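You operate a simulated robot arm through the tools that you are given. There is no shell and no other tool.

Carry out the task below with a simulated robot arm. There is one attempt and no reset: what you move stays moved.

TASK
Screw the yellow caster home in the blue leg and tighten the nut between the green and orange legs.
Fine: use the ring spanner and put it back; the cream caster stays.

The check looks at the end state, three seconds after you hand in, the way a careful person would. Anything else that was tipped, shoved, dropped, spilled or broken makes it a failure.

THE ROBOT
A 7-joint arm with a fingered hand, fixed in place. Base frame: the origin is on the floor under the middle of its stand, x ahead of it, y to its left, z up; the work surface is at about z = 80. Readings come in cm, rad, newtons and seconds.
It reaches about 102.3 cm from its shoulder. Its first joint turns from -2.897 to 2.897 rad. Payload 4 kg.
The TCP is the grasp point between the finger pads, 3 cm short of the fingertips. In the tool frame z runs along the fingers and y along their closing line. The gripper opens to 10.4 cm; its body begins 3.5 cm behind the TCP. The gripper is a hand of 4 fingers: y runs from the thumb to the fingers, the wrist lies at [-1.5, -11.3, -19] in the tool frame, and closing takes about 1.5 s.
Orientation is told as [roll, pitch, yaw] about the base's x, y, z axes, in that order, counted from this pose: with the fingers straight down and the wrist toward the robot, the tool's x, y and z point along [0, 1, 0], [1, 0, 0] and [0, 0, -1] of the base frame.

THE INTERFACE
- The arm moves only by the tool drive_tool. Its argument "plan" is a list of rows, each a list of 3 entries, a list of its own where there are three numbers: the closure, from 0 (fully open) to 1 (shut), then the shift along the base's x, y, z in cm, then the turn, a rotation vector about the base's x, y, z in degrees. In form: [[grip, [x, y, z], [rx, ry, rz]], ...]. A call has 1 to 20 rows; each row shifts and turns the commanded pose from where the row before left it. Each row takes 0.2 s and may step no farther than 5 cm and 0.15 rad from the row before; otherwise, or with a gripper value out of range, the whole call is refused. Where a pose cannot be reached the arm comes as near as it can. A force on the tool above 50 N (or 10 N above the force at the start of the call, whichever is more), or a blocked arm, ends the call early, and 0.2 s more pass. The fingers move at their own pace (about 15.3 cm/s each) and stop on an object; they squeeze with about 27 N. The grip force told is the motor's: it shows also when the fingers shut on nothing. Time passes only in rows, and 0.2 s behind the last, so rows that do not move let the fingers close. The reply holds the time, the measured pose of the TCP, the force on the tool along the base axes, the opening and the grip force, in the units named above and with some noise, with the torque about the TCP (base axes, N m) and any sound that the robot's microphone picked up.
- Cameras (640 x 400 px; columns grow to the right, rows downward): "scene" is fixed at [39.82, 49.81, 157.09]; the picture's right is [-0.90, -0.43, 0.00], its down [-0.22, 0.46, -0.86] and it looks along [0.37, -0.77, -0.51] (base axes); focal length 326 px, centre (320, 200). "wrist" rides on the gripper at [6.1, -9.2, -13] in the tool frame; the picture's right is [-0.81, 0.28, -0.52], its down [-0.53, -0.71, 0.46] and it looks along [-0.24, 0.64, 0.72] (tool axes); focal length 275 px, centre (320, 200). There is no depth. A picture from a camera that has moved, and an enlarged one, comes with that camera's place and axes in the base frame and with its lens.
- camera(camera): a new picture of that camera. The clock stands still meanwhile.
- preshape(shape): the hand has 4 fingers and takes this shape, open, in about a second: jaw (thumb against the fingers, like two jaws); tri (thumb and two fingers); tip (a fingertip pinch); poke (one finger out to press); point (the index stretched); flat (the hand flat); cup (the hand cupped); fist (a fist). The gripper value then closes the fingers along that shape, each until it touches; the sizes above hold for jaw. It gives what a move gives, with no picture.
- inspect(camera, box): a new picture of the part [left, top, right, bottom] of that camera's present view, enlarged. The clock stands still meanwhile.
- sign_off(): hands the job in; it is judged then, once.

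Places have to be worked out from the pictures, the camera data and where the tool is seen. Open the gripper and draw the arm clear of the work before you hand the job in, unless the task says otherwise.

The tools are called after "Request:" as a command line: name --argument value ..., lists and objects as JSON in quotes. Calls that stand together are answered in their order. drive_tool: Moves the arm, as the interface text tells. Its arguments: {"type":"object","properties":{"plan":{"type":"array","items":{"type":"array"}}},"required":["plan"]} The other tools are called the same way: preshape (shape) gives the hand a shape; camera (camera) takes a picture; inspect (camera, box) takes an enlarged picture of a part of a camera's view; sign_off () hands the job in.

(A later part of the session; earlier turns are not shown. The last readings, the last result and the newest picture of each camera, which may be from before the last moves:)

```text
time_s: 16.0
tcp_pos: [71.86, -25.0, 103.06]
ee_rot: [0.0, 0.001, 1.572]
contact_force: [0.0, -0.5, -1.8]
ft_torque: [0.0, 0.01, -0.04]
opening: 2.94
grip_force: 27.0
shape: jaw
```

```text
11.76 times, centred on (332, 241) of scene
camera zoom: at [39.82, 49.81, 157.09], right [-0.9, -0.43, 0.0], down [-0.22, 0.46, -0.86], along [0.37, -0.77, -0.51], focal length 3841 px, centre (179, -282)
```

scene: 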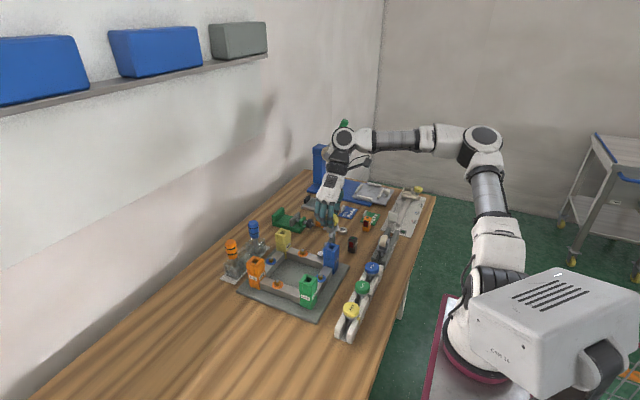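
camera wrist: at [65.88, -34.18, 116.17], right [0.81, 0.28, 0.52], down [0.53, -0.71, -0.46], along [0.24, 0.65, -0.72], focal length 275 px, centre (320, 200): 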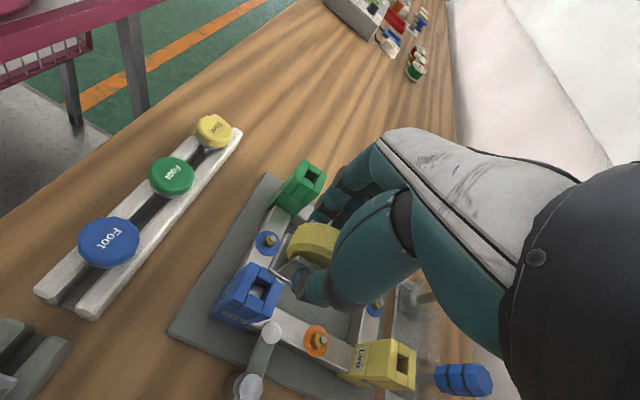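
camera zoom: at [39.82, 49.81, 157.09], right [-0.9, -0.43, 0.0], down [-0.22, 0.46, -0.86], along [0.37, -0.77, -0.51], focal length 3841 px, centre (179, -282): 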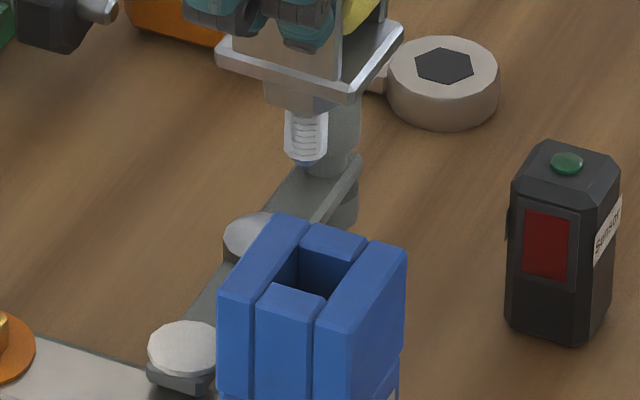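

The stem seems about 0.3 cm off the tool axis, which I can compensate for. I test how far the hand can turn counter-clockwise, going another +60° while hovering, to gain a long screwing stroke.

Request:
drive_tool --plan '[[1, [0, 0, 0], [0, 0, 8.5]], [1, [0, 0, 0], [0, 0, 8.5]], [1, [0, 0, 0], [0, 0, 8.5]], [1, [0, 0, 0], [0, 0, 8.5]], [1, [0, 0, 0], [0, 0, 8.5]], [1, [0, 0, 0], [0, 0, 8.5]], [1, [0, 0, 0], [0, 0, 0.9]], [1, [0, 0, 0], [0, 0, 0]]]'

Request:
inspect --camera "scene" --box '[318, 224, 346, 258]'

Request:
camera --camera "scene"

Request:
camera --camera "wrist"

```text
time_s: 17.8
tcp_pos: [72.04, -24.85, 103.16]
ee_rot: [0.0, 0.001, 2.478]
contact_force: [-1.1, 0.5, -1.2]
ft_torque: [0.0, -0.02, -0.02]
opening: 2.91
grip_force: 26.9
shape: jaw
```

```text
11.76 times, centred on (332, 241) of scene
camera zoom: at [39.82, 49.81, 157.09], right [-0.9, -0.43, 0.0], down [-0.22, 0.46, -0.86], along [0.37, -0.77, -0.51], focal length 3841 px, centre (179, -282)
```

zoom: 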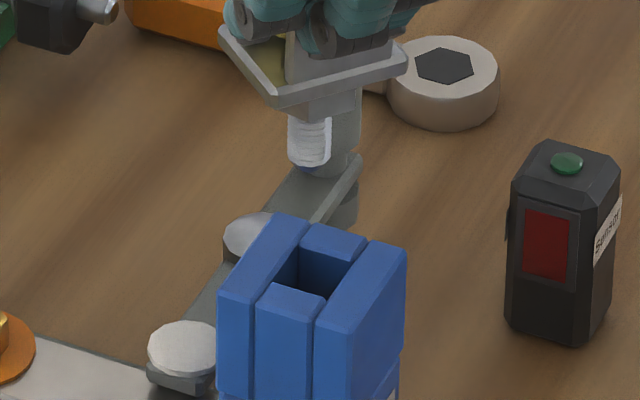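

```text
taken
```

scene: 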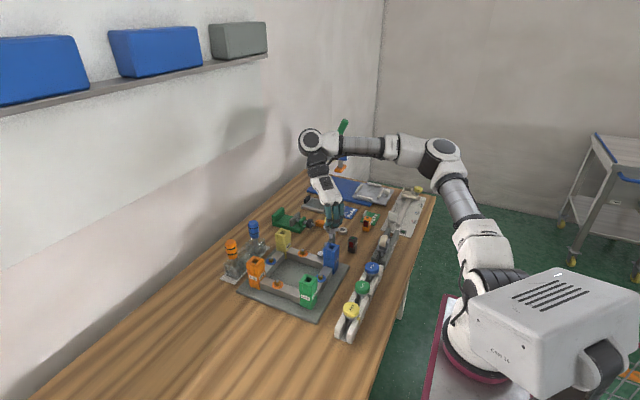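

```text
taken
camera wrist: at [75.48, -35.44, 116.14], right [0.28, 0.81, 0.52], down [0.89, -0.02, -0.46], along [-0.36, 0.59, -0.72], focal length 275 px, centre (320, 200)
```

wrist: 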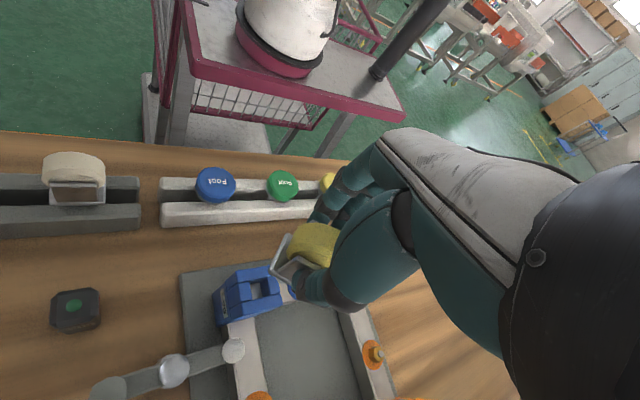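

Yaw reached 142° fine. I check the hole from this third viewpoint before lowering.

Request:
inspect --camera "wrist" --box '[200, 230, 320, 340]'

```text
3.64 times, centred on (260, 285) of wrist
camera zoom: at [75.48, -35.44, 116.14], right [0.28, 0.81, 0.52], down [0.89, -0.02, -0.46], along [-0.36, 0.59, -0.72], focal length 1001 px, centre (538, -109)
```

zoom: 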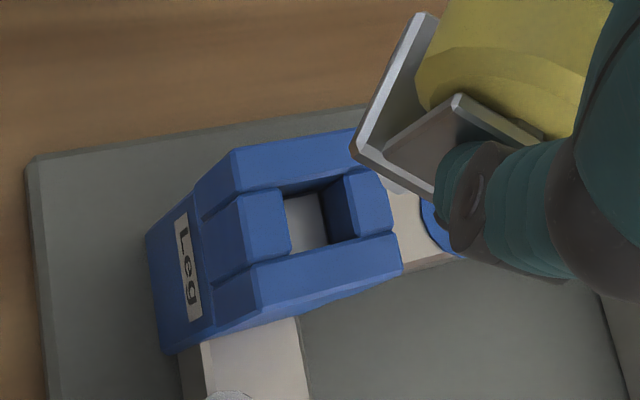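

In all three views the hole sits on the tool axis within ~0.15 cm, so only the small stem offset needs correcting. I shift by (-0.05, -0.2) and lower until the stem tip is just above the hole.

Request:
drive_tool --plan '[[1, [-0.05, -0.2, -1], [0, 0, 0]], [1, [0, 0, -1], [0, 0, 0]], [1, [0, 0, -0.8], [0, 0, 0]], [1, [0, 0, 0], [0, 0, 0]]]'

Request:
inspect --camera "scene" --box '[318, 224, 346, 258]'

Request:
inspect --camera "wrist" --box '[200, 200, 340, 320]'

```text
time_s: 18.8
tcp_pos: [71.9, -25.23, 100.42]
ee_rot: [0.001, -0.001, 2.476]
contact_force: [0.0, 0.3, -1.4]
ft_torque: [-0.02, 0.01, 0.01]
opening: 2.92
grip_force: 27.0
shape: jaw
```

```text
11.76 times, centred on (332, 241) of scene
camera zoom: at [39.82, 49.81, 157.09], right [-0.9, -0.43, 0.0], down [-0.22, 0.46, -0.86], along [0.37, -0.77, -0.51], focal length 3841 px, centre (179, -282)
```

zoom: 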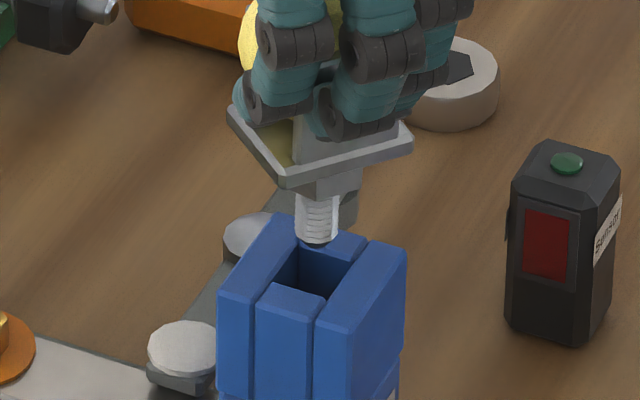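

```text
3.33 times, centred on (270, 260) of wrist
camera zoom: at [75.33, -35.74, 113.42], right [0.28, 0.81, 0.52], down [0.89, -0.02, -0.46], along [-0.36, 0.59, -0.72], focal length 918 px, centre (487, 0)
```

zoom: 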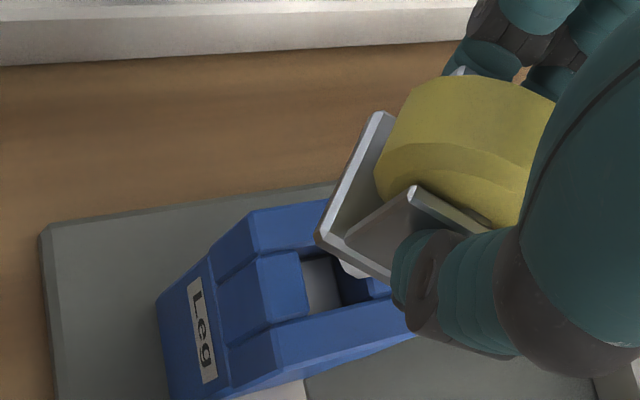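

The stem tip hovers about 1 cm above the rim and slightly to the right of the hole centre. I nudge (+0.05, +0.1) and lower gently into the hole while watching force.

Request:
drive_tool --plan '[[1, [0.05, 0.1, 0], [0, 0, 0]], [1, [0, 0, -0.5], [0, 0, 0]], [1, [0, 0, -0.5], [0, 0, 0]], [1, [0, 0, -0.5], [0, 0, 0]], [1, [0, 0, -0.3], [0, 0, 0]], [1, [0, 0, 0], [0, 0, 0]]]'

Request:
inspect --camera "scene" --box '[318, 224, 346, 258]'

```text
time_s: 20.2
tcp_pos: [72.03, -24.98, 98.63]
ee_rot: [-0.001, -0.001, 2.478]
contact_force: [0.2, 0.1, -1.8]
ft_torque: [-0.01, 0.01, -0.01]
opening: 2.92
grip_force: 26.9
shape: jaw
```

```text
11.76 times, centred on (332, 241) of scene
camera zoom: at [39.82, 49.81, 157.09], right [-0.9, -0.43, 0.0], down [-0.22, 0.46, -0.86], along [0.37, -0.77, -0.51], focal length 3841 px, centre (179, -282)
```

zoom: 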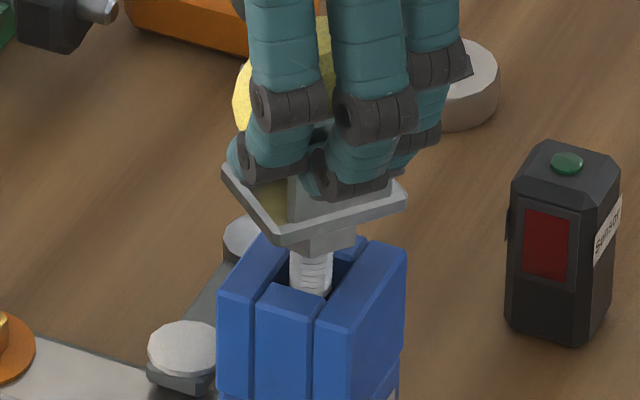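

The stem has entered the hole with no contact force. I lower further in small steps until it touches the thread.

Request:
drive_tool --plan '[[1, [0, 0, -0.25], [0, 0, 0]], [1, [0, 0, -0.25], [0, 0, 0]], [1, [0, 0, -0.25], [0, 0, 0]], [1, [0, 0, -0.25], [0, 0, 0]], [1, [0, 0, 0], [0, 0, 0]]]'

Request:
inspect --camera "scene" --box '[318, 224, 346, 258]'

```text
time_s: 21.4
tcp_pos: [71.94, -25.03, 97.62]
ee_rot: [-0.001, 0.001, 2.477]
contact_force: [0.2, -0.4, 4.2]
ft_torque: [-0.01, 0.01, 0.02]
opening: 2.92
grip_force: 27.2
shape: jaw
```

```text
11.76 times, centred on (332, 241) of scene
camera zoom: at [39.82, 49.81, 157.09], right [-0.9, -0.43, 0.0], down [-0.22, 0.46, -0.86], along [0.37, -0.77, -0.51], focal length 3841 px, centre (179, -282)
```

zoom: 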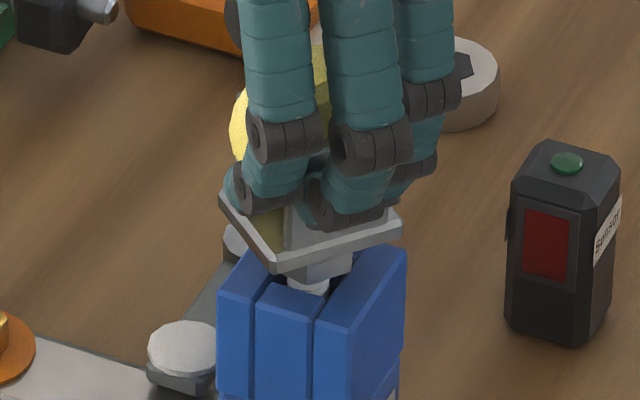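

Contact shows as a ~6 N upward push at TCP z≈97.6, so the stem rests at the thread start. I begin turning clockwise with a slight downward follow and watch torque, force and sound.

Request:
drive_tool --plan '[[1, [-0.04, 0.0, -0.03], [0, 0, -8.5]], [1, [-0.04, 0.01, -0.03], [0, 0, -8.5]], [1, [-0.04, 0.01, -0.03], [0, 0, -8.5]], [1, [-0.04, 0.02, -0.03], [0, 0, -8.5]], [1, [-0.03, 0.02, -0.03], [0, 0, -8.5]], [1, [-0.03, 0.03, -0.03], [0, 0, -8.5]], [1, [-0.02, 0.03, -0.03], [0, 0, -8.5]], [1, [0, 0, 0], [0, 0, 0]]]'

Request:
inspect --camera "scene" --box '[318, 224, 346, 258]'

```text
time_s: 23.2
tcp_pos: [71.71, -24.86, 97.31]
ee_rot: [-0.002, -0.001, 1.438]
contact_force: [1.9, -8.4, 27.8]
ft_torque: [-0.32, -0.1, -0.02]
opening: 3.1
grip_force: 27.1
shape: jaw
```

```text
11.76 times, centred on (332, 241) of scene
camera zoom: at [39.82, 49.81, 157.09], right [-0.9, -0.43, 0.0], down [-0.22, 0.46, -0.86], along [0.37, -0.77, -0.51], focal length 3841 px, centre (179, -282)
```

zoom: 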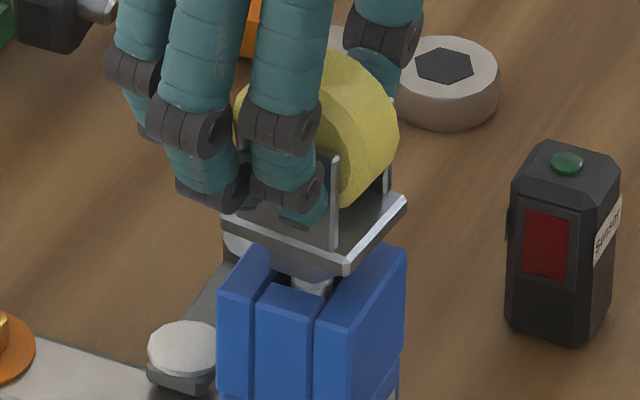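

The upward force rose to ~28 N with little thread torque, so I followed too fast or the stem isn't engaged yet. I relieve by raising 0.2 cm and look at how the caster sits.

Request:
drive_tool --plan '[[1, [0, 0, 0.1], [0, 0, 0]], [1, [0, 0, 0.1], [0, 0, 0]], [1, [0, 0, 0], [0, 0, 0]]]'

Request:
camera --camera "wrist"

Request:
inspect --camera "wrist" --box '[200, 200, 340, 320]'

Request:
inspect --camera "scene" --box '[318, 224, 346, 258]'

```text
time_s: 24.0
tcp_pos: [71.65, -24.91, 97.53]
ee_rot: [0.0, -0.001, 1.436]
contact_force: [3.2, -5.8, 4.8]
ft_torque: [-0.16, -0.06, -0.01]
opening: 3.07
grip_force: 26.9
shape: jaw
```

```text
taken
camera wrist: at [64.48, -33.26, 110.48], right [0.84, 0.17, 0.52], down [0.43, -0.78, -0.46], along [0.33, 0.61, -0.72], focal length 275 px, centre (320, 200)
```

wrist: 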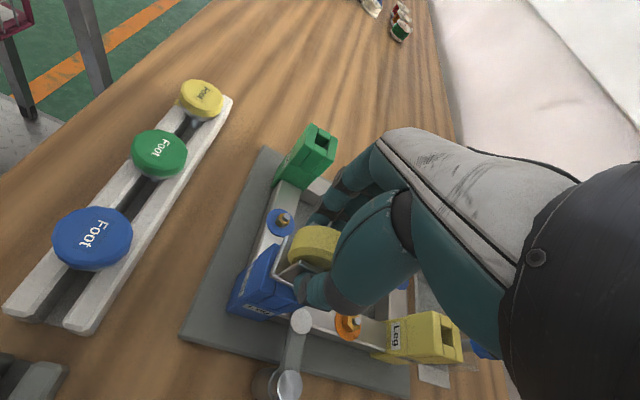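

```text
3.33 times, centred on (270, 260) of wrist
camera zoom: at [64.48, -33.26, 110.48], right [0.84, 0.17, 0.52], down [0.43, -0.78, -0.46], along [0.33, 0.61, -0.72], focal length 918 px, centre (487, 0)
```

zoom: 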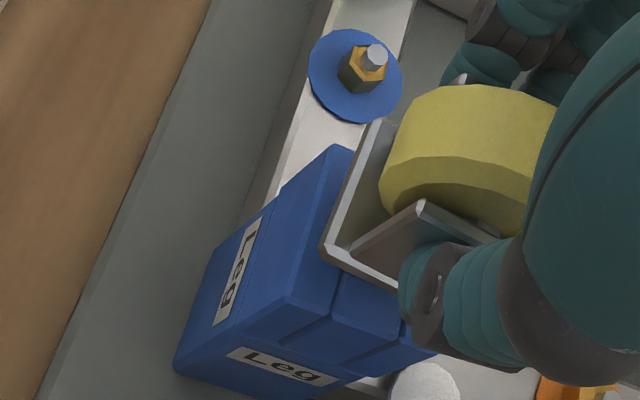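

```text
11.76 times, centred on (332, 241) of scene
camera zoom: at [39.82, 49.81, 157.09], right [-0.9, -0.43, 0.0], down [-0.22, 0.46, -0.86], along [0.37, -0.77, -0.51], focal length 3841 px, centre (179, -282)
```

zoom: 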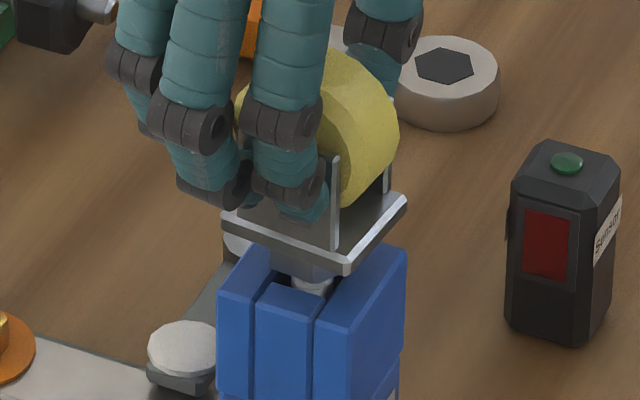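

Raising 0.2 cm took the push back to 5 N, so the stem is resting on the thread entry with only small side forces. I continue clockwise about 85° with no extra downward motion, to see whether the thread starts to pull.

Request:
drive_tool --plan '[[1, [0.03, -0.06, 0], [0, 0, 0]], [1, [-0.01, 0.028, 0], [0, 0, -8.5]], [1, [-0.01, 0.028, 0], [0, 0, -8.5]], [1, [-0.01, 0.028, 0], [0, 0, -8.5]], [1, [0, 0.028, 0], [0, 0, -8.5]], [1, [0.006, 0.028, 0], [0, 0, -8.5]], [1, [0.006, 0.028, 0], [0, 0, -8.5]], [1, [0.01, 0.027, 0], [0, 0, -8.5]], [1, [0.02, 0.022, 0], [0, 0, -8.5]], [1, [0.02, 0.022, 0], [0, 0, -8.5]], [1, [0.02, 0.022, 0], [0, 0, -8.5]], [1, [0, 0, 0], [0, 0, 0]]]'

Request:
inspect --camera "scene" --box '[318, 224, 346, 258]'

Request:
inspect --camera "wrist" --box '[200, 200, 340, 320]'

```text
time_s: 26.6
tcp_pos: [71.78, -24.64, 97.53]
ee_rot: [0.002, 0.002, -0.047]
contact_force: [0.4, -3.0, -20.1]
ft_torque: [-0.04, -0.06, -0.02]
opening: 2.81
grip_force: 26.8
shape: jaw
```

```text
11.76 times, centred on (332, 241) of scene
camera zoom: at [39.82, 49.81, 157.09], right [-0.9, -0.43, 0.0], down [-0.22, 0.46, -0.86], along [0.37, -0.77, -0.51], focal length 3841 px, centre (179, -282)
```

zoom: 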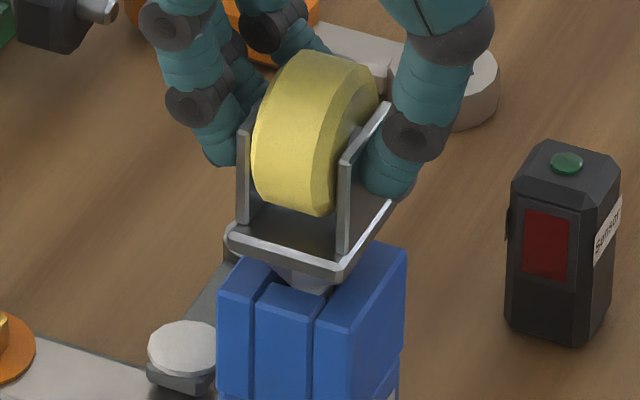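

```text
3.33 times, centred on (270, 260) of wrist
camera zoom: at [62.99, -18.22, 110.55], right [0.24, -0.82, 0.52], down [-0.74, -0.5, -0.45], along [0.63, -0.27, -0.73], focal length 918 px, centre (487, 0)
```

zoom: 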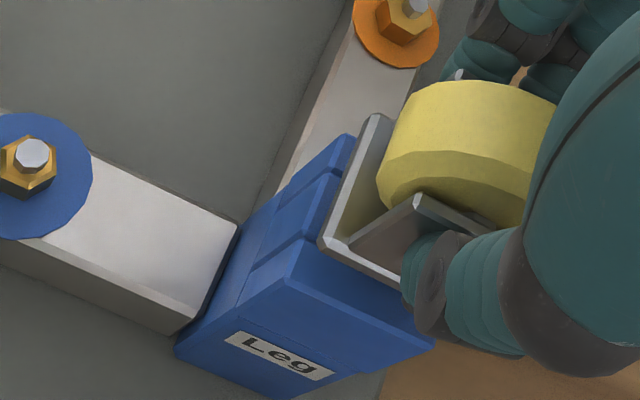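

The thread has engaged: after 85° it pulls the hand down with ~20 N, roughly 0.25 cm of advance (about 1 cm per turn). I relieve by 0.2 cm and keep turning while following at that pitch.

Request:
drive_tool --plan '[[1, [0, 0, -0.1], [0, 0, 0]], [1, [0, -0.02, -0.1], [0, 0, 0]], [1, [0.028, 0.009, -0.023], [0, 0, -8.5]], [1, [0.028, 0.009, -0.023], [0, 0, -8.5]], [1, [0.028, 0.009, -0.023], [0, 0, -8.5]], [1, [0.028, 0.009, -0.023], [0, 0, -8.5]], [1, [0.028, 0, -0.023], [0, 0, -8.5]], [1, [0.028, -0.006, -0.023], [0, 0, -8.5]], [1, [0.028, -0.006, -0.023], [0, 0, -8.5]], [1, [0, 0, 0], [0, 0, 0]]]'

Request:
inspect --camera "scene" --box '[318, 224, 346, 258]'

```text
time_s: 28.8
tcp_pos: [72.6, -24.66, 97.49]
ee_rot: [0.009, -0.023, -0.996]
contact_force: [-11.1, -9.0, -6.5]
ft_torque: [-0.31, 0.16, 0.03]
opening: 2.76
grip_force: 26.7
shape: jaw
out of reach, approached as far as the arm can: row 4
```

```text
11.76 times, centred on (332, 241) of scene
camera zoom: at [39.82, 49.81, 157.09], right [-0.9, -0.43, 0.0], down [-0.22, 0.46, -0.86], along [0.37, -0.77, -0.51], focal length 3841 px, centre (179, -282)
```

zoom: 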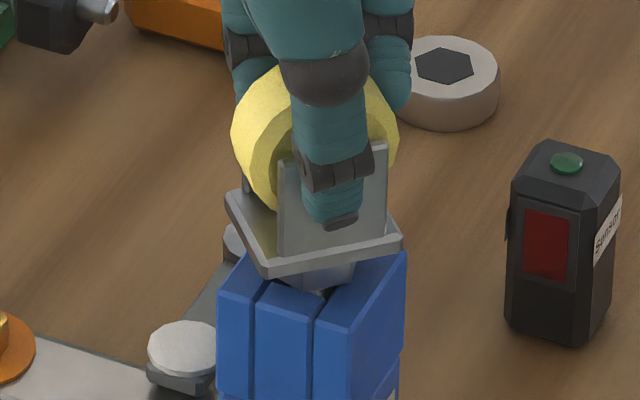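

The arm reached its wrist limit near yaw -20° and the pose got slightly dragged, so I should stop this stroke here. I open the hand to release the caster at this angle and then check it.

Request:
drive_tool --plan '[[0.7, [0, 0, 0], [0, 0, 0]], [0.5, [0, 0, 0], [0, 0, 0]], [0.3, [0, 0, 0], [0, 0, 0]], [0.3, [0, 0, 0], [0, 0, 0]]]'

Request:
inspect --camera "scene" --box '[305, 205, 360, 260]'

Request:
camera --camera "wrist"

```text
time_s: 29.8
tcp_pos: [72.64, -24.67, 97.5]
ee_rot: [0.011, -0.024, -0.992]
contact_force: [-0.2, -0.2, 0.0]
ft_torque: [0.0, 0.05, 0.02]
opening: 7.28
grip_force: 0.0
shape: jaw
```

```text
7.27 times, centred on (332, 232) of scene
camera zoom: at [39.82, 49.81, 157.09], right [-0.9, -0.43, 0.0], down [-0.22, 0.46, -0.86], along [0.37, -0.77, -0.51], focal length 2374 px, centre (229, -36)
```

zoom: 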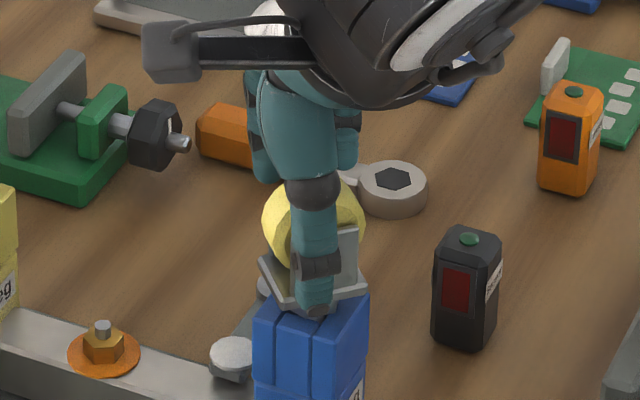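

```text
taken
camera wrist: at [72.47, -13.46, 110.34], right [-0.54, -0.67, 0.52], down [-0.83, 0.3, -0.48], along [0.16, -0.68, -0.71], focal length 275 px, centre (320, 200)
```

wrist: 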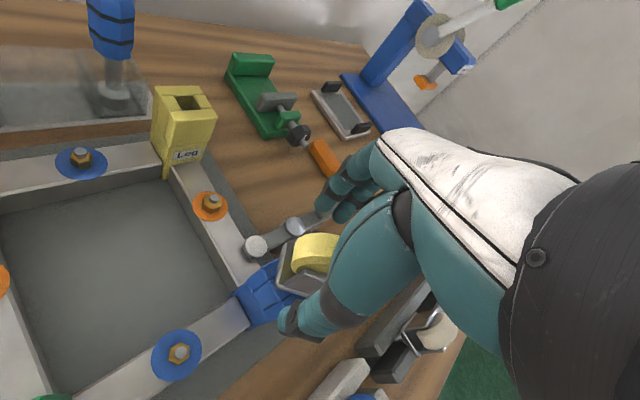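

The caster stays upright in the leg after release. I raise the hand clear of the wheel and turn it back counter-clockwise to regrip on the opposite sides.

Request:
drive_tool --plan '[[0.3, [0, 0, 3], [0, 0, 0]], [0.3, [0, 0, 3], [0, 0, 0]], [0.3, [0, 0, 3], [0, 0, 8.5]], [0.3, [0, 0, 0], [0, 0, 8.5]], [0.3, [0, 0, 0], [0, 0, 8.5]], [0.3, [0, 0, 0], [0, 0, 8.5]], [0.3, [0, 0, 0], [0, 0, 8.5]], [0.3, [0, 0, 0], [0, 0, 8.5]], [0.3, [0, 0, 0], [0, 0, 8.5]], [0.3, [0, 0, 0], [0, 0, 8.5]], [0.3, [0, 0, 0], [0, 0, 8.5]], [0.3, [0, 0, 0], [0, 0, 8.5]], [0.3, [0, 0, 0], [0, 0, 8.5]], [0.3, [0, 0, 0], [0, 0, 8.5]], [0.3, [0, 0, 0], [0, 0, 0]]]'

Request:
camera --camera "wrist"

Request:
inspect --camera "scene" --box '[305, 205, 360, 260]'

```text
time_s: 33.0
tcp_pos: [70.49, -16.25, 107.41]
ee_rot: [0.008, -0.019, 0.77]
contact_force: [0.1, 1.2, -0.3]
ft_torque: [0.0, -0.01, 0.01]
opening: 7.27
grip_force: 0.0
shape: jaw
out of reach, approached as far as the arm can: row 13, 14
```

```text
taken
camera wrist: at [59.68, -18.57, 120.34], right [0.76, -0.4, 0.52], down [-0.14, -0.87, -0.47], along [0.64, 0.29, -0.71], focal length 275 px, centre (320, 200)
```

wrist: 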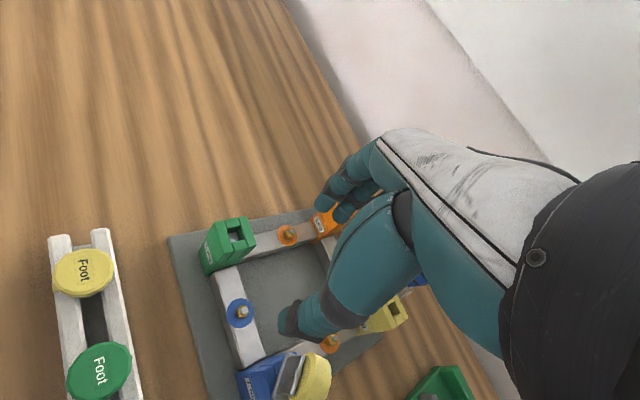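

```text
7.27 times, centred on (332, 232) of scene
camera zoom: at [39.82, 49.81, 157.09], right [-0.9, -0.43, 0.0], down [-0.22, 0.46, -0.86], along [0.37, -0.77, -0.51], focal length 2374 px, centre (229, -36)
```

zoom: 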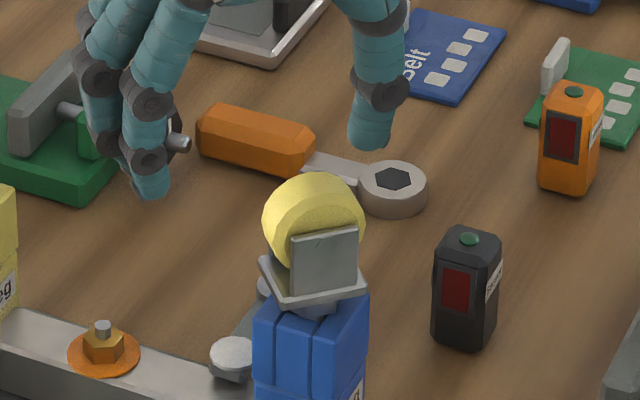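

The solver swung the free hand sideways at a joint limit, without touching anything; the caster stays in place. I wait a moment and read where the arm settles.

Request:
drive_tool --plan '[[0.3, [0, 0, 0], [0, 0, 0]], [0.3, [0, 0, 0], [0, 0, 0]]]'

Request:
camera --camera "scene"

```text
time_s: 33.6
tcp_pos: [70.73, -16.23, 107.46]
ee_rot: [0.007, -0.018, 0.767]
contact_force: [-0.2, -0.6, 0.2]
ft_torque: [0.01, 0.0, -0.01]
opening: 7.24
grip_force: 0.1
shape: jaw
```

```text
taken
```

scene: 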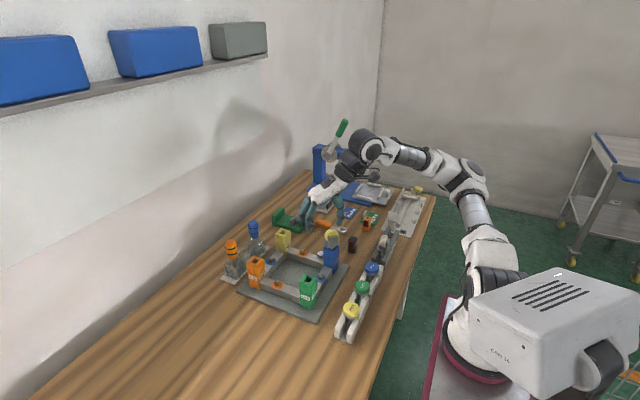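

The commanded pose has settled at the reached pose. I bring the hand back to its nominal neutral pose (yaw 0, level, high up) so the arm recovers its original posture.

Request:
drive_tool --plan '[[0.3, [0, 0, 1.2], [-0.3, 0.15, -7.3]], [0.3, [0, 0, 1.2], [-0.3, 0.15, -7.3]], [0.3, [0, 0, 1.2], [-0.4, 0.16, -7.3]], [0.3, [0, 0, 1.2], [0, 0, -7.3]], [0.3, [0, 0, 1.2], [0, 0, -7.3]], [0.3, [0, 0, 1.1], [0, 0, -7.4]], [0.3, [0, 0, 0], [0, 0, 0]]]'

Request:
camera --camera "scene"

```text
time_s: 35.2
tcp_pos: [70.59, -16.47, 114.52]
ee_rot: [0.001, -0.008, 0.019]
contact_force: [-0.7, 0.4, -1.5]
ft_torque: [-0.02, 0.0, -0.02]
opening: 7.26
grip_force: 0.1
shape: jaw
```

```text
taken
```

scene: 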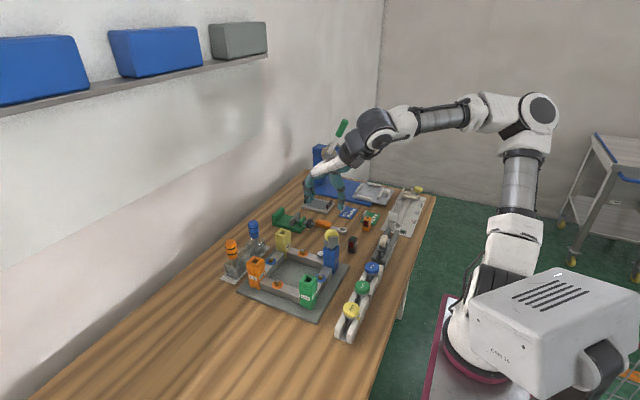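

The hand is back near neutral, though the elbow sits differently than at the start. I now check the caster's current height, tilt and fork angle.

Request:
inspect --camera "scene" --box '[316, 220, 348, 262]'

Request:
camera --camera "wrist"

```text
9.52 times, centred on (332, 241) of scene
camera zoom: at [39.82, 49.81, 157.09], right [-0.9, -0.43, 0.0], down [-0.22, 0.46, -0.86], along [0.37, -0.77, -0.51], focal length 3110 px, centre (206, -190)
```

zoom: 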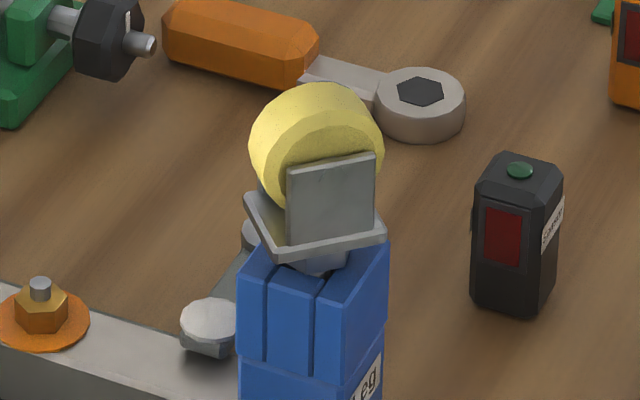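

```text
taken
camera wrist: at [61.19, -10.54, 127.54], right [0.29, -0.8, 0.52], down [-0.7, -0.55, -0.46], along [0.65, -0.23, -0.72], focal length 275 px, centre (320, 200)
```

wrist: 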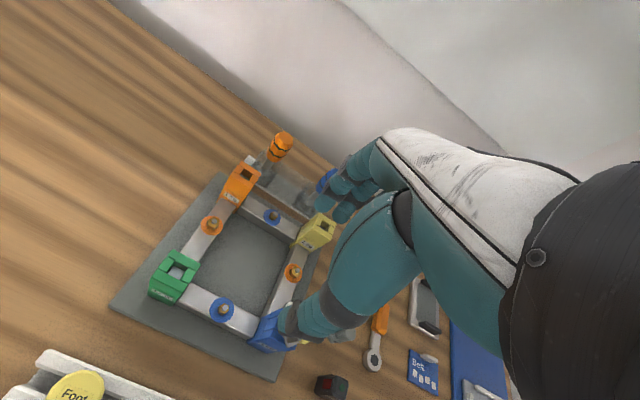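

The base plate sits roughly 1.2 cm above the leg top, so about 1–1.5 turns remain. High above the work, I shift back over the caster and turn counter-clockwise to find whether the arm's yaw range is available again.

Request:
drive_tool --plan '[[0.3, [0.65, -4.15, 0], [0, 0.4, 0]], [0.3, [0.65, -4.15, 0], [0, 0, 0]], [0.3, [0, 0, 0], [0, 0, 8.5]], [0.3, [0, 0, 0], [0, 0, 8.5]], [0.3, [0, 0, 0], [0, 0, 8.5]], [0.3, [0, 0, 0], [0, 0, 8.5]], [0.3, [0, 0, 0], [0, 0, 8.5]], [0.3, [0, 0, 0], [0, 0, 8.5]], [0.3, [0, 0, 0], [0, 0, 0]]]'

Request:
camera --camera "scene"

```text
time_s: 37.2
tcp_pos: [68.17, -14.72, 117.74]
ee_rot: [0.001, 0.004, 0.901]
contact_force: [0.3, -0.4, 0.0]
ft_torque: [0.01, -0.01, -0.01]
opening: 7.28
grip_force: 0.0
shape: jaw
out of reach, approached as far as the arm can: row 6, 7, 8
```

```text
taken
```

scene: 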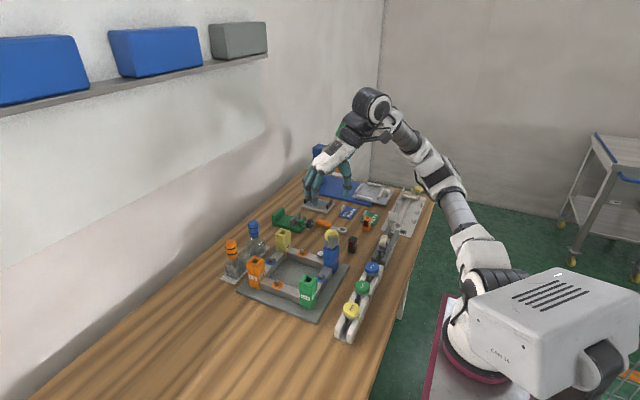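

The stop seems to come from reach at this greater height: the arm looks nearly stretched out. I come back to yaw 0 and lower to about z=104, where the rotation worked the first time.

Request:
drive_tool --plan '[[0.3, [0, 0, -2], [0, 0, -7.3]], [0.3, [0, 0, -2], [0, 0, -7.3]], [0.3, [0.4, -1, -2], [0, 0, -7.3]], [0.3, [0.6, -1.5, -2], [0, 0, -7.3]], [0.3, [0.6, -1.5, -2], [0, 0, -7.3]], [0.3, [0.7, -2, -2], [0, 0, -7.4]], [0.3, [0.7, -2, -1], [0, 0, -7.4]], [0.3, [0.7, -2, 0], [0, 0, 0]], [0.3, [0, 0, 0], [0, 0, 0]]]'

Request:
camera --camera "scene"

```text
time_s: 39.2
tcp_pos: [71.93, -24.97, 104.43]
ee_rot: [0.003, 0.001, 0.016]
contact_force: [-0.7, -0.9, 0.1]
ft_torque: [-0.04, 0.0, 0.06]
opening: 7.28
grip_force: 0.0
shape: jaw
```

```text
taken
```

scene: 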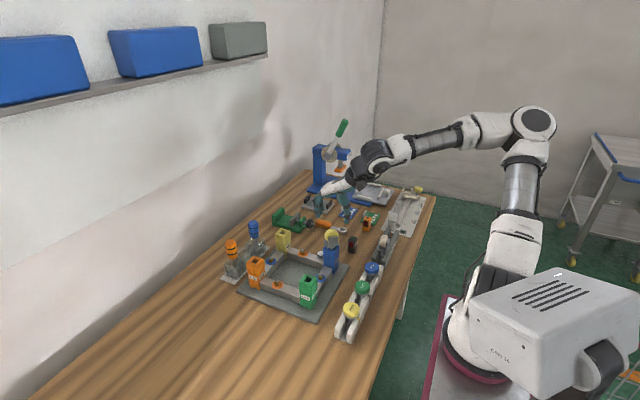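

The arm is comfortably bent again at (71.9, -25.0, 104.4), yaw 0. I turn counter-clockwise in a moderate step and check for warnings.

Request:
drive_tool --plan '[[0.3, [0, 0, 0], [0, 0, 8.5]], [0.3, [0, 0, 0], [0, 0, 8.5]], [0.3, [0, 0, 0], [0, 0, 8.5]], [0.3, [0, 0, 0], [0, 0, 8.5]], [0.3, [0, 0, 0], [0, 0, 0]]]'

Request:
camera --camera "scene"

```text
time_s: 40.4
tcp_pos: [71.7, -22.94, 104.67]
ee_rot: [-0.003, 0.001, 0.603]
contact_force: [-0.6, -0.8, 0.2]
ft_torque: [0.01, 0.0, -0.01]
opening: 7.27
grip_force: 0.0
shape: jaw
out of reach, approached as far as the arm can: row 4
```

```text
taken
```

scene: 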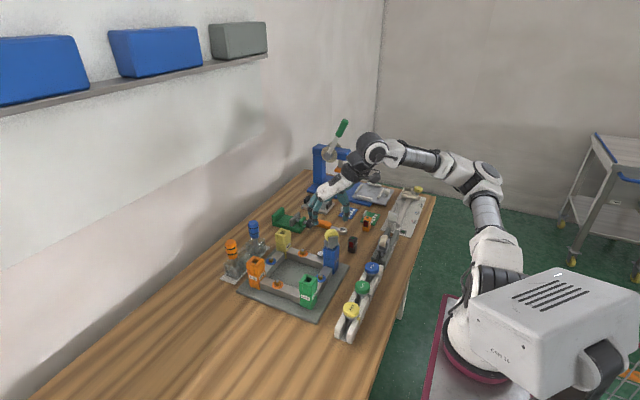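

The same limit appears near yaw +34°, so the arm's posture changed when I pushed past the negative limit. I explore the negative direction in free air to learn what yaw window this posture has.

Request:
drive_tool --plan '[[0.3, [0.1, -1, 0], [0, 0, -8.5]], [0.3, [0.1, -0.9, 0], [0, 0, -8.5]], [0.3, [0, 0, 0], [0, 0, -8.5]], [0.3, [0, 0, 0], [0, 0, -8.5]], [0.3, [0, 0, 0], [0, 0, -8.5]], [0.3, [0, 0, 0], [0, 0, -8.5]], [0.3, [0, 0, 0], [0, 0, -8.5]], [0.3, [0, 0, 0], [0, 0, -8.5]], [0.3, [0, 0, 0], [0, 0, -8.5]], [0.3, [0, 0, 0], [0, 0, -8.5]], [0.3, [0, 0, 0], [0, 0, -8.5]], [0.3, [0, 0, 0], [0, 0, 0]]]'

Request:
camera --camera "scene"

```text
time_s: 43.0
tcp_pos: [71.99, -24.66, 104.82]
ee_rot: [0.0, 0.001, -1.023]
contact_force: [0.6, -0.1, 1.2]
ft_torque: [0.02, 0.03, -0.01]
opening: 7.26
grip_force: 0.0
shape: jaw
```

```text
taken
```

scene: 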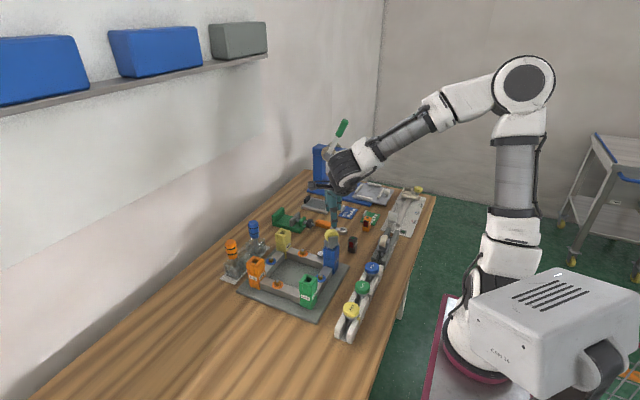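

Negative yaw down to -59° is now fully reachable without error. I continue turning clockwise in the air to find the lower bound.

Request:
drive_tool --plan '[[0.3, [0, 0, 0], [0, 0, -8.5]], [0.3, [0, 0, 0], [0, 0, -8.5]], [0.3, [0, 0, 0], [0, 0, -8.5]], [0.3, [0, 0, 0], [0, 0, -8.5]], [0.3, [0, 0, 0], [0, 0, -8.5]], [0.3, [0, 0, 0], [0, 0, -8.5]], [0.3, [0, 0, 0], [0, 0, 0]]]'

Request:
camera --camera "scene"

```text
time_s: 44.6
tcp_pos: [71.92, -24.79, 104.67]
ee_rot: [-0.001, 0.001, -1.913]
contact_force: [-0.1, 0.6, -0.2]
ft_torque: [0.01, 0.01, 0.02]
opening: 7.23
grip_force: 0.1
shape: jaw
```

```text
taken
```

scene: 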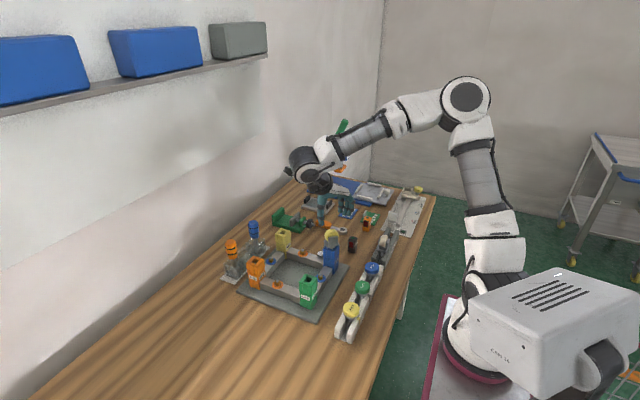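

Yaw -110° is also reached cleanly. I go on another ~68° to find the bound.

Request:
drive_tool --plan '[[0.3, [0, 0, 0], [0, 0, -8.5]], [0.3, [0, 0, 0], [0, 0, -8.5]], [0.3, [0, 0, 0], [0, 0, -8.5]], [0.3, [0, 0, 0], [0, 0, -8.5]], [0.3, [0, 0, 0], [0, 0, -8.5]], [0.3, [0, 0, 0], [0, 0, -8.5]], [0.3, [0, 0, 0], [0, 0, 0]]]'

Request:
camera --camera "scene"

```text
time_s: 46.2
tcp_pos: [71.77, -24.81, 104.75]
ee_rot: [-0.002, 0.001, -2.804]
contact_force: [-0.1, 0.4, -0.3]
ft_torque: [0.02, 0.01, -0.01]
opening: 7.24
grip_force: 0.1
shape: jaw
```

```text
taken
```

scene: 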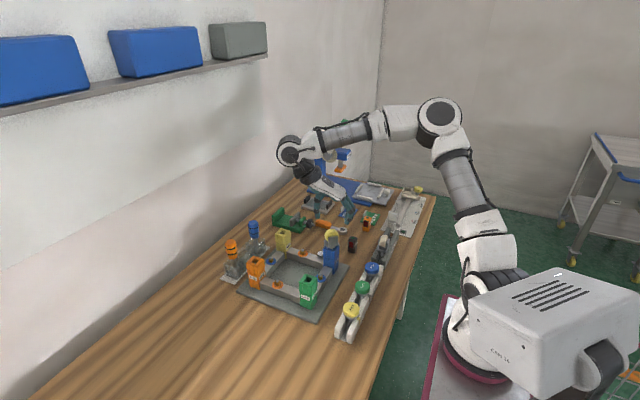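

Yaw -160° is also fine, so this posture covers at least +30° to -160°. I test a little further before going back to regrip.

Request:
drive_tool --plan '[[0.3, [0, 0, 0], [0, 0, -8.5]], [0.3, [0, 0, 0], [0, 0, -8.5]], [0.3, [0, 0, 0], [0, 0, -8.5]], [0.3, [0, 0, 0], [0, 0, -8.5]], [0.3, [0, 0, 0], [0, 0, 0]]]'

Request:
camera --camera "scene"

```text
time_s: 47.4
tcp_pos: [71.79, -24.85, 104.64]
ee_rot: [-0.002, -0.002, 2.885]
contact_force: [0.7, -0.2, 0.4]
ft_torque: [0.01, 0.01, 0.02]
opening: 7.26
grip_force: 0.0
shape: jaw
```

```text
taken
```

scene: 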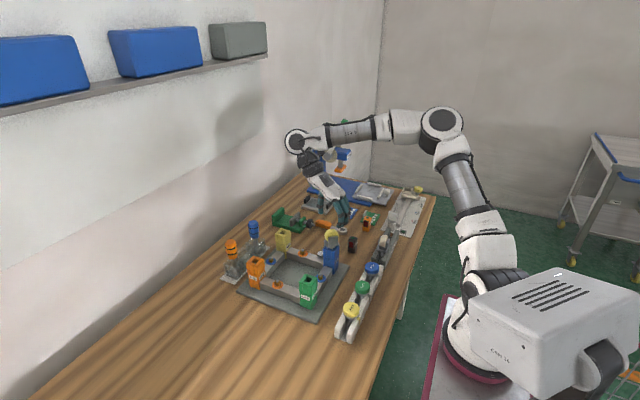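

Still no limit at yaw 165° (≡ -195°). The fork is aligned with yaw 123° (≡ -237°), only 42° further clockwise, so I continue there and see if it is reachable.

Request:
drive_tool --plan '[[0.3, [0, 0, 0], [0, 0, -8.4]], [0.3, [0, 0, 0], [0, 0, -8.4]], [0.3, [0, 0, 0], [0, 0, -8.4]], [0.3, [0, 0, 0], [0, 0, -8.4]], [0.3, [0, 0, 0], [0, 0, -8.4]], [0.3, [0, 0, 0], [0, 0, 0]]]'

Request:
camera --camera "scene"

Request:
camera --camera "wrist"

```text
time_s: 48.8
tcp_pos: [71.78, -24.86, 104.84]
ee_rot: [0.0, 0.001, 2.153]
contact_force: [0.5, 0.0, -0.7]
ft_torque: [0.01, -0.01, -0.01]
opening: 7.26
grip_force: 0.1
shape: jaw
```

```text
taken
```

scene: 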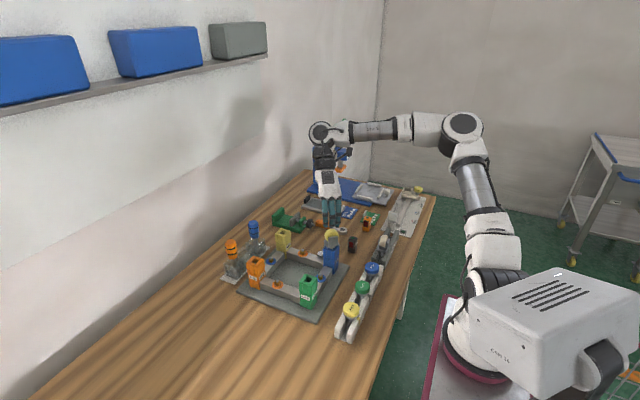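

```text
taken
camera wrist: at [71.79, -35.99, 117.77], right [0.53, 0.67, 0.52], down [0.84, -0.3, -0.46], along [-0.15, 0.67, -0.72], focal length 275 px, centre (320, 200)
```

wrist: 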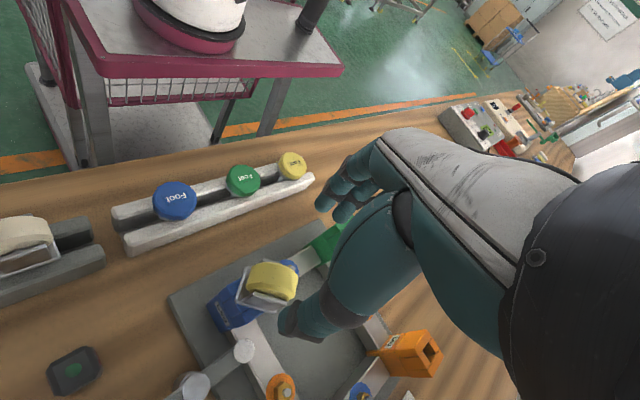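

Yaw 123.4° is reached cleanly, with a comfortable arm posture. I zoom in to check the fork's alignment with the hand and its position.

Request:
inspect --camera "wrist" --box '[200, 220, 340, 340]'

Request:
inspect --camera "scene" --box '[305, 195, 360, 260]'

```text
3.33 times, centred on (270, 280) of wrist
camera zoom: at [71.79, -35.99, 117.77], right [0.53, 0.67, 0.52], down [0.84, -0.3, -0.46], along [-0.15, 0.67, -0.72], focal length 918 px, centre (487, -67)
```

zoom: 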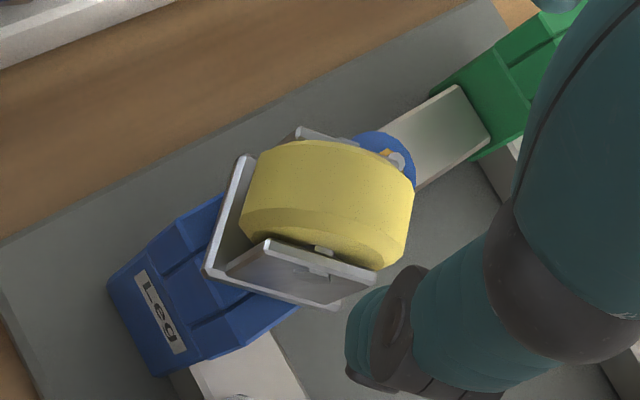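

```text
6.15 times, centred on (332, 228) of scene
camera zoom: at [39.82, 49.81, 157.09], right [-0.9, -0.43, 0.0], down [-0.22, 0.46, -0.86], along [0.37, -0.77, -0.51], focal length 2009 px, centre (243, 31)
```

zoom: 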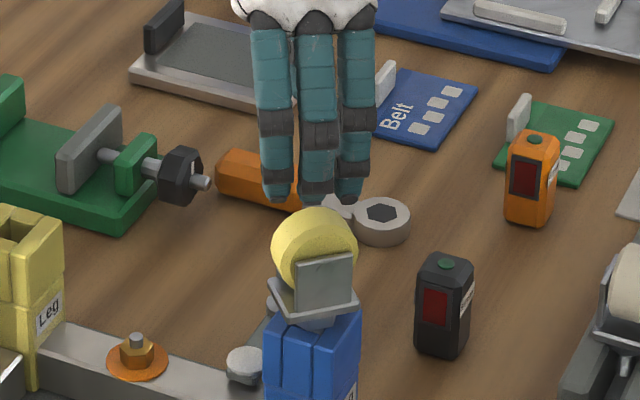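

The fork is turned about 10° counter-clockwise relative to the hand, so it sits at yaw ≈133°. I align the hand to 133° and descend around the fork to TCP z≈97.2, still open.

Request:
drive_tool --plan '[[0.3, [0, 0, 0], [0, 0, 4.8]], [0.3, [0, 0, 0], [0, 0, 4.8]], [0.3, [0, 0, -2.5], [0, 0, 0]], [0.3, [0, 0, -2.5], [0, 0, 0]], [0.3, [0, 0, -1.6], [0, 0, 0]], [0.3, [0, 0, -0.9], [0, 0, 0]], [0.3, [0, 0, 0], [0, 0, 0]]]'

Request:
inspect --camera "wrist" --box '[200, 180, 360, 330]'

Request:
inspect --camera "scene" --box '[310, 210, 355, 260]'

```text
time_s: 50.4
tcp_pos: [71.82, -24.8, 97.25]
ee_rot: [0.001, 0.002, 2.321]
contact_force: [0.6, -0.4, -0.4]
ft_torque: [-0.03, 0.06, 0.02]
opening: 7.28
grip_force: 0.2
shape: jaw
```

```text
2.67 times, centred on (280, 255) of wrist
camera zoom: at [73.66, -35.89, 110.22], right [0.41, 0.75, 0.52], down [0.88, -0.16, -0.46], along [-0.26, 0.64, -0.72], focal length 734 px, centre (427, 53)
```

zoom: 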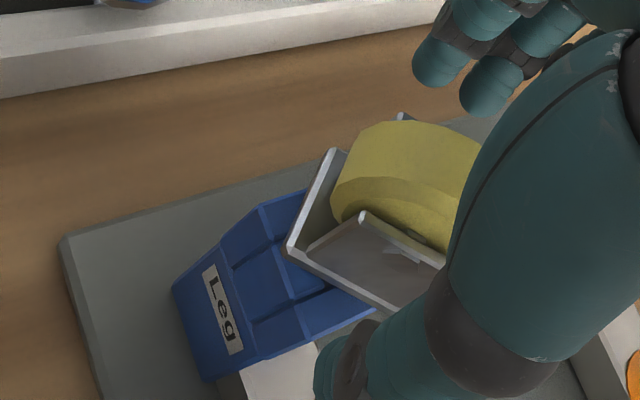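

```text
8.00 times, centred on (332, 235) of scene
camera zoom: at [39.82, 49.81, 157.09], right [-0.9, -0.43, 0.0], down [-0.22, 0.46, -0.86], along [0.37, -0.77, -0.51], focal length 2612 px, centre (220, -80)
```

zoom: 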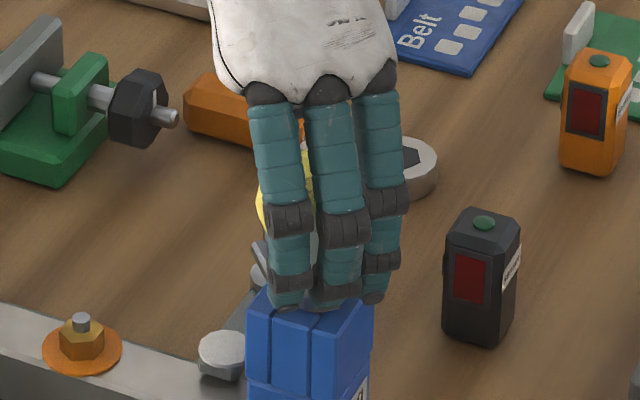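

The plates are now parallel to the hand. I close on the fork.

Request:
drive_tool --plan '[[0.5, [0, 0, 0], [0, 0, 0]], [0.65, [0, 0, 0], [0, 0, 0]], [0.75, [0, 0, 0], [0, 0, 0]], [0.85, [0, 0, 0], [0, 0, 0]], [1.0, [0, 0, 0], [0, 0, 0]], [1.0, [0, 0, 0], [0, 0, 0]], [1.0, [0, 0, 0], [0, 0, 0]]]'

Request:
inspect --camera "wrist" --box '[200, 180, 360, 330]'

Request:
inspect --camera "scene" --box '[310, 210, 355, 260]'

```text
time_s: 52.0
tcp_pos: [71.77, -25.0, 97.2]
ee_rot: [0.0, 0.001, 2.321]
contact_force: [4.0, -3.7, -0.1]
ft_torque: [-0.08, -0.04, 0.01]
opening: 2.81
grip_force: 27.1
shape: jaw
```

```text
2.67 times, centred on (280, 255) of wrist
camera zoom: at [73.67, -35.93, 110.23], right [0.41, 0.75, 0.52], down [0.88, -0.16, -0.46], along [-0.26, 0.64, -0.72], focal length 734 px, centre (427, 53)
```

zoom: 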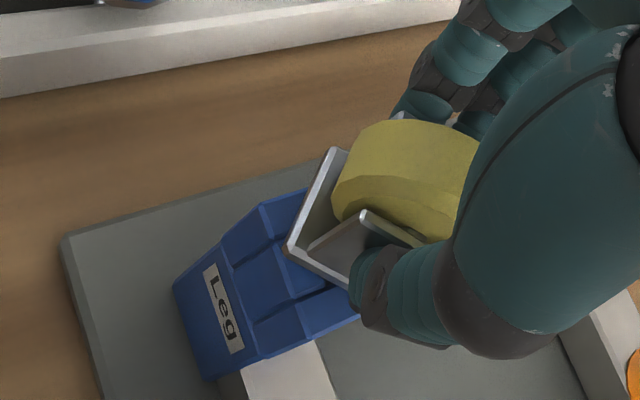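

```text
8.00 times, centred on (332, 235) of scene
camera zoom: at [39.82, 49.81, 157.09], right [-0.9, -0.43, 0.0], down [-0.22, 0.46, -0.86], along [0.37, -0.77, -0.51], focal length 2612 px, centre (220, -80)
```

zoom: 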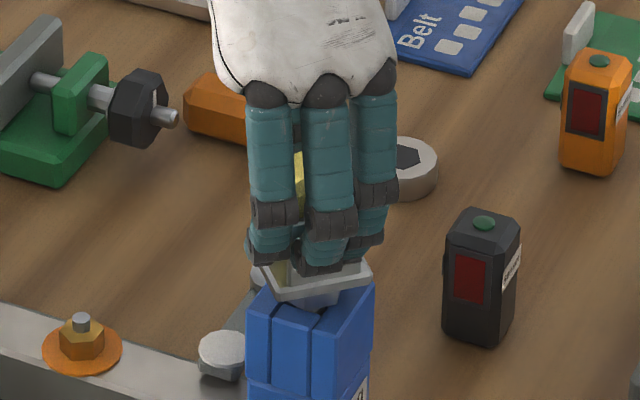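

Gripped at 2.81 cm with only ~5 N of side force. I relieve that slightly and turn clockwise 85° while following down at about 0.02 cm per step.

Request:
drive_tool --plan '[[1, [0.04, -0.04, 0], [0, 0, 0]], [1, [0, 0, -0.02], [0, 0, -8.5]], [1, [0, 0, -0.02], [0, 0, -8.5]], [1, [0, 0, -0.02], [0, 0, -8.5]], [1, [0, 0, -0.02], [0, 0, -8.5]], [1, [0, 0, -0.02], [0, 0, -8.5]], [1, [0, 0, -0.02], [0, 0, -8.5]], [1, [0, 0, 0], [0, 0, 0]]]'

```text
time_s: 53.8
tcp_pos: [71.97, -24.91, 97.14]
ee_rot: [0.001, -0.001, 1.43]
contact_force: [-2.0, -4.1, -4.6]
ft_torque: [-0.09, 0.04, 0.0]
opening: 2.8
grip_force: 27.0
shape: jaw
```

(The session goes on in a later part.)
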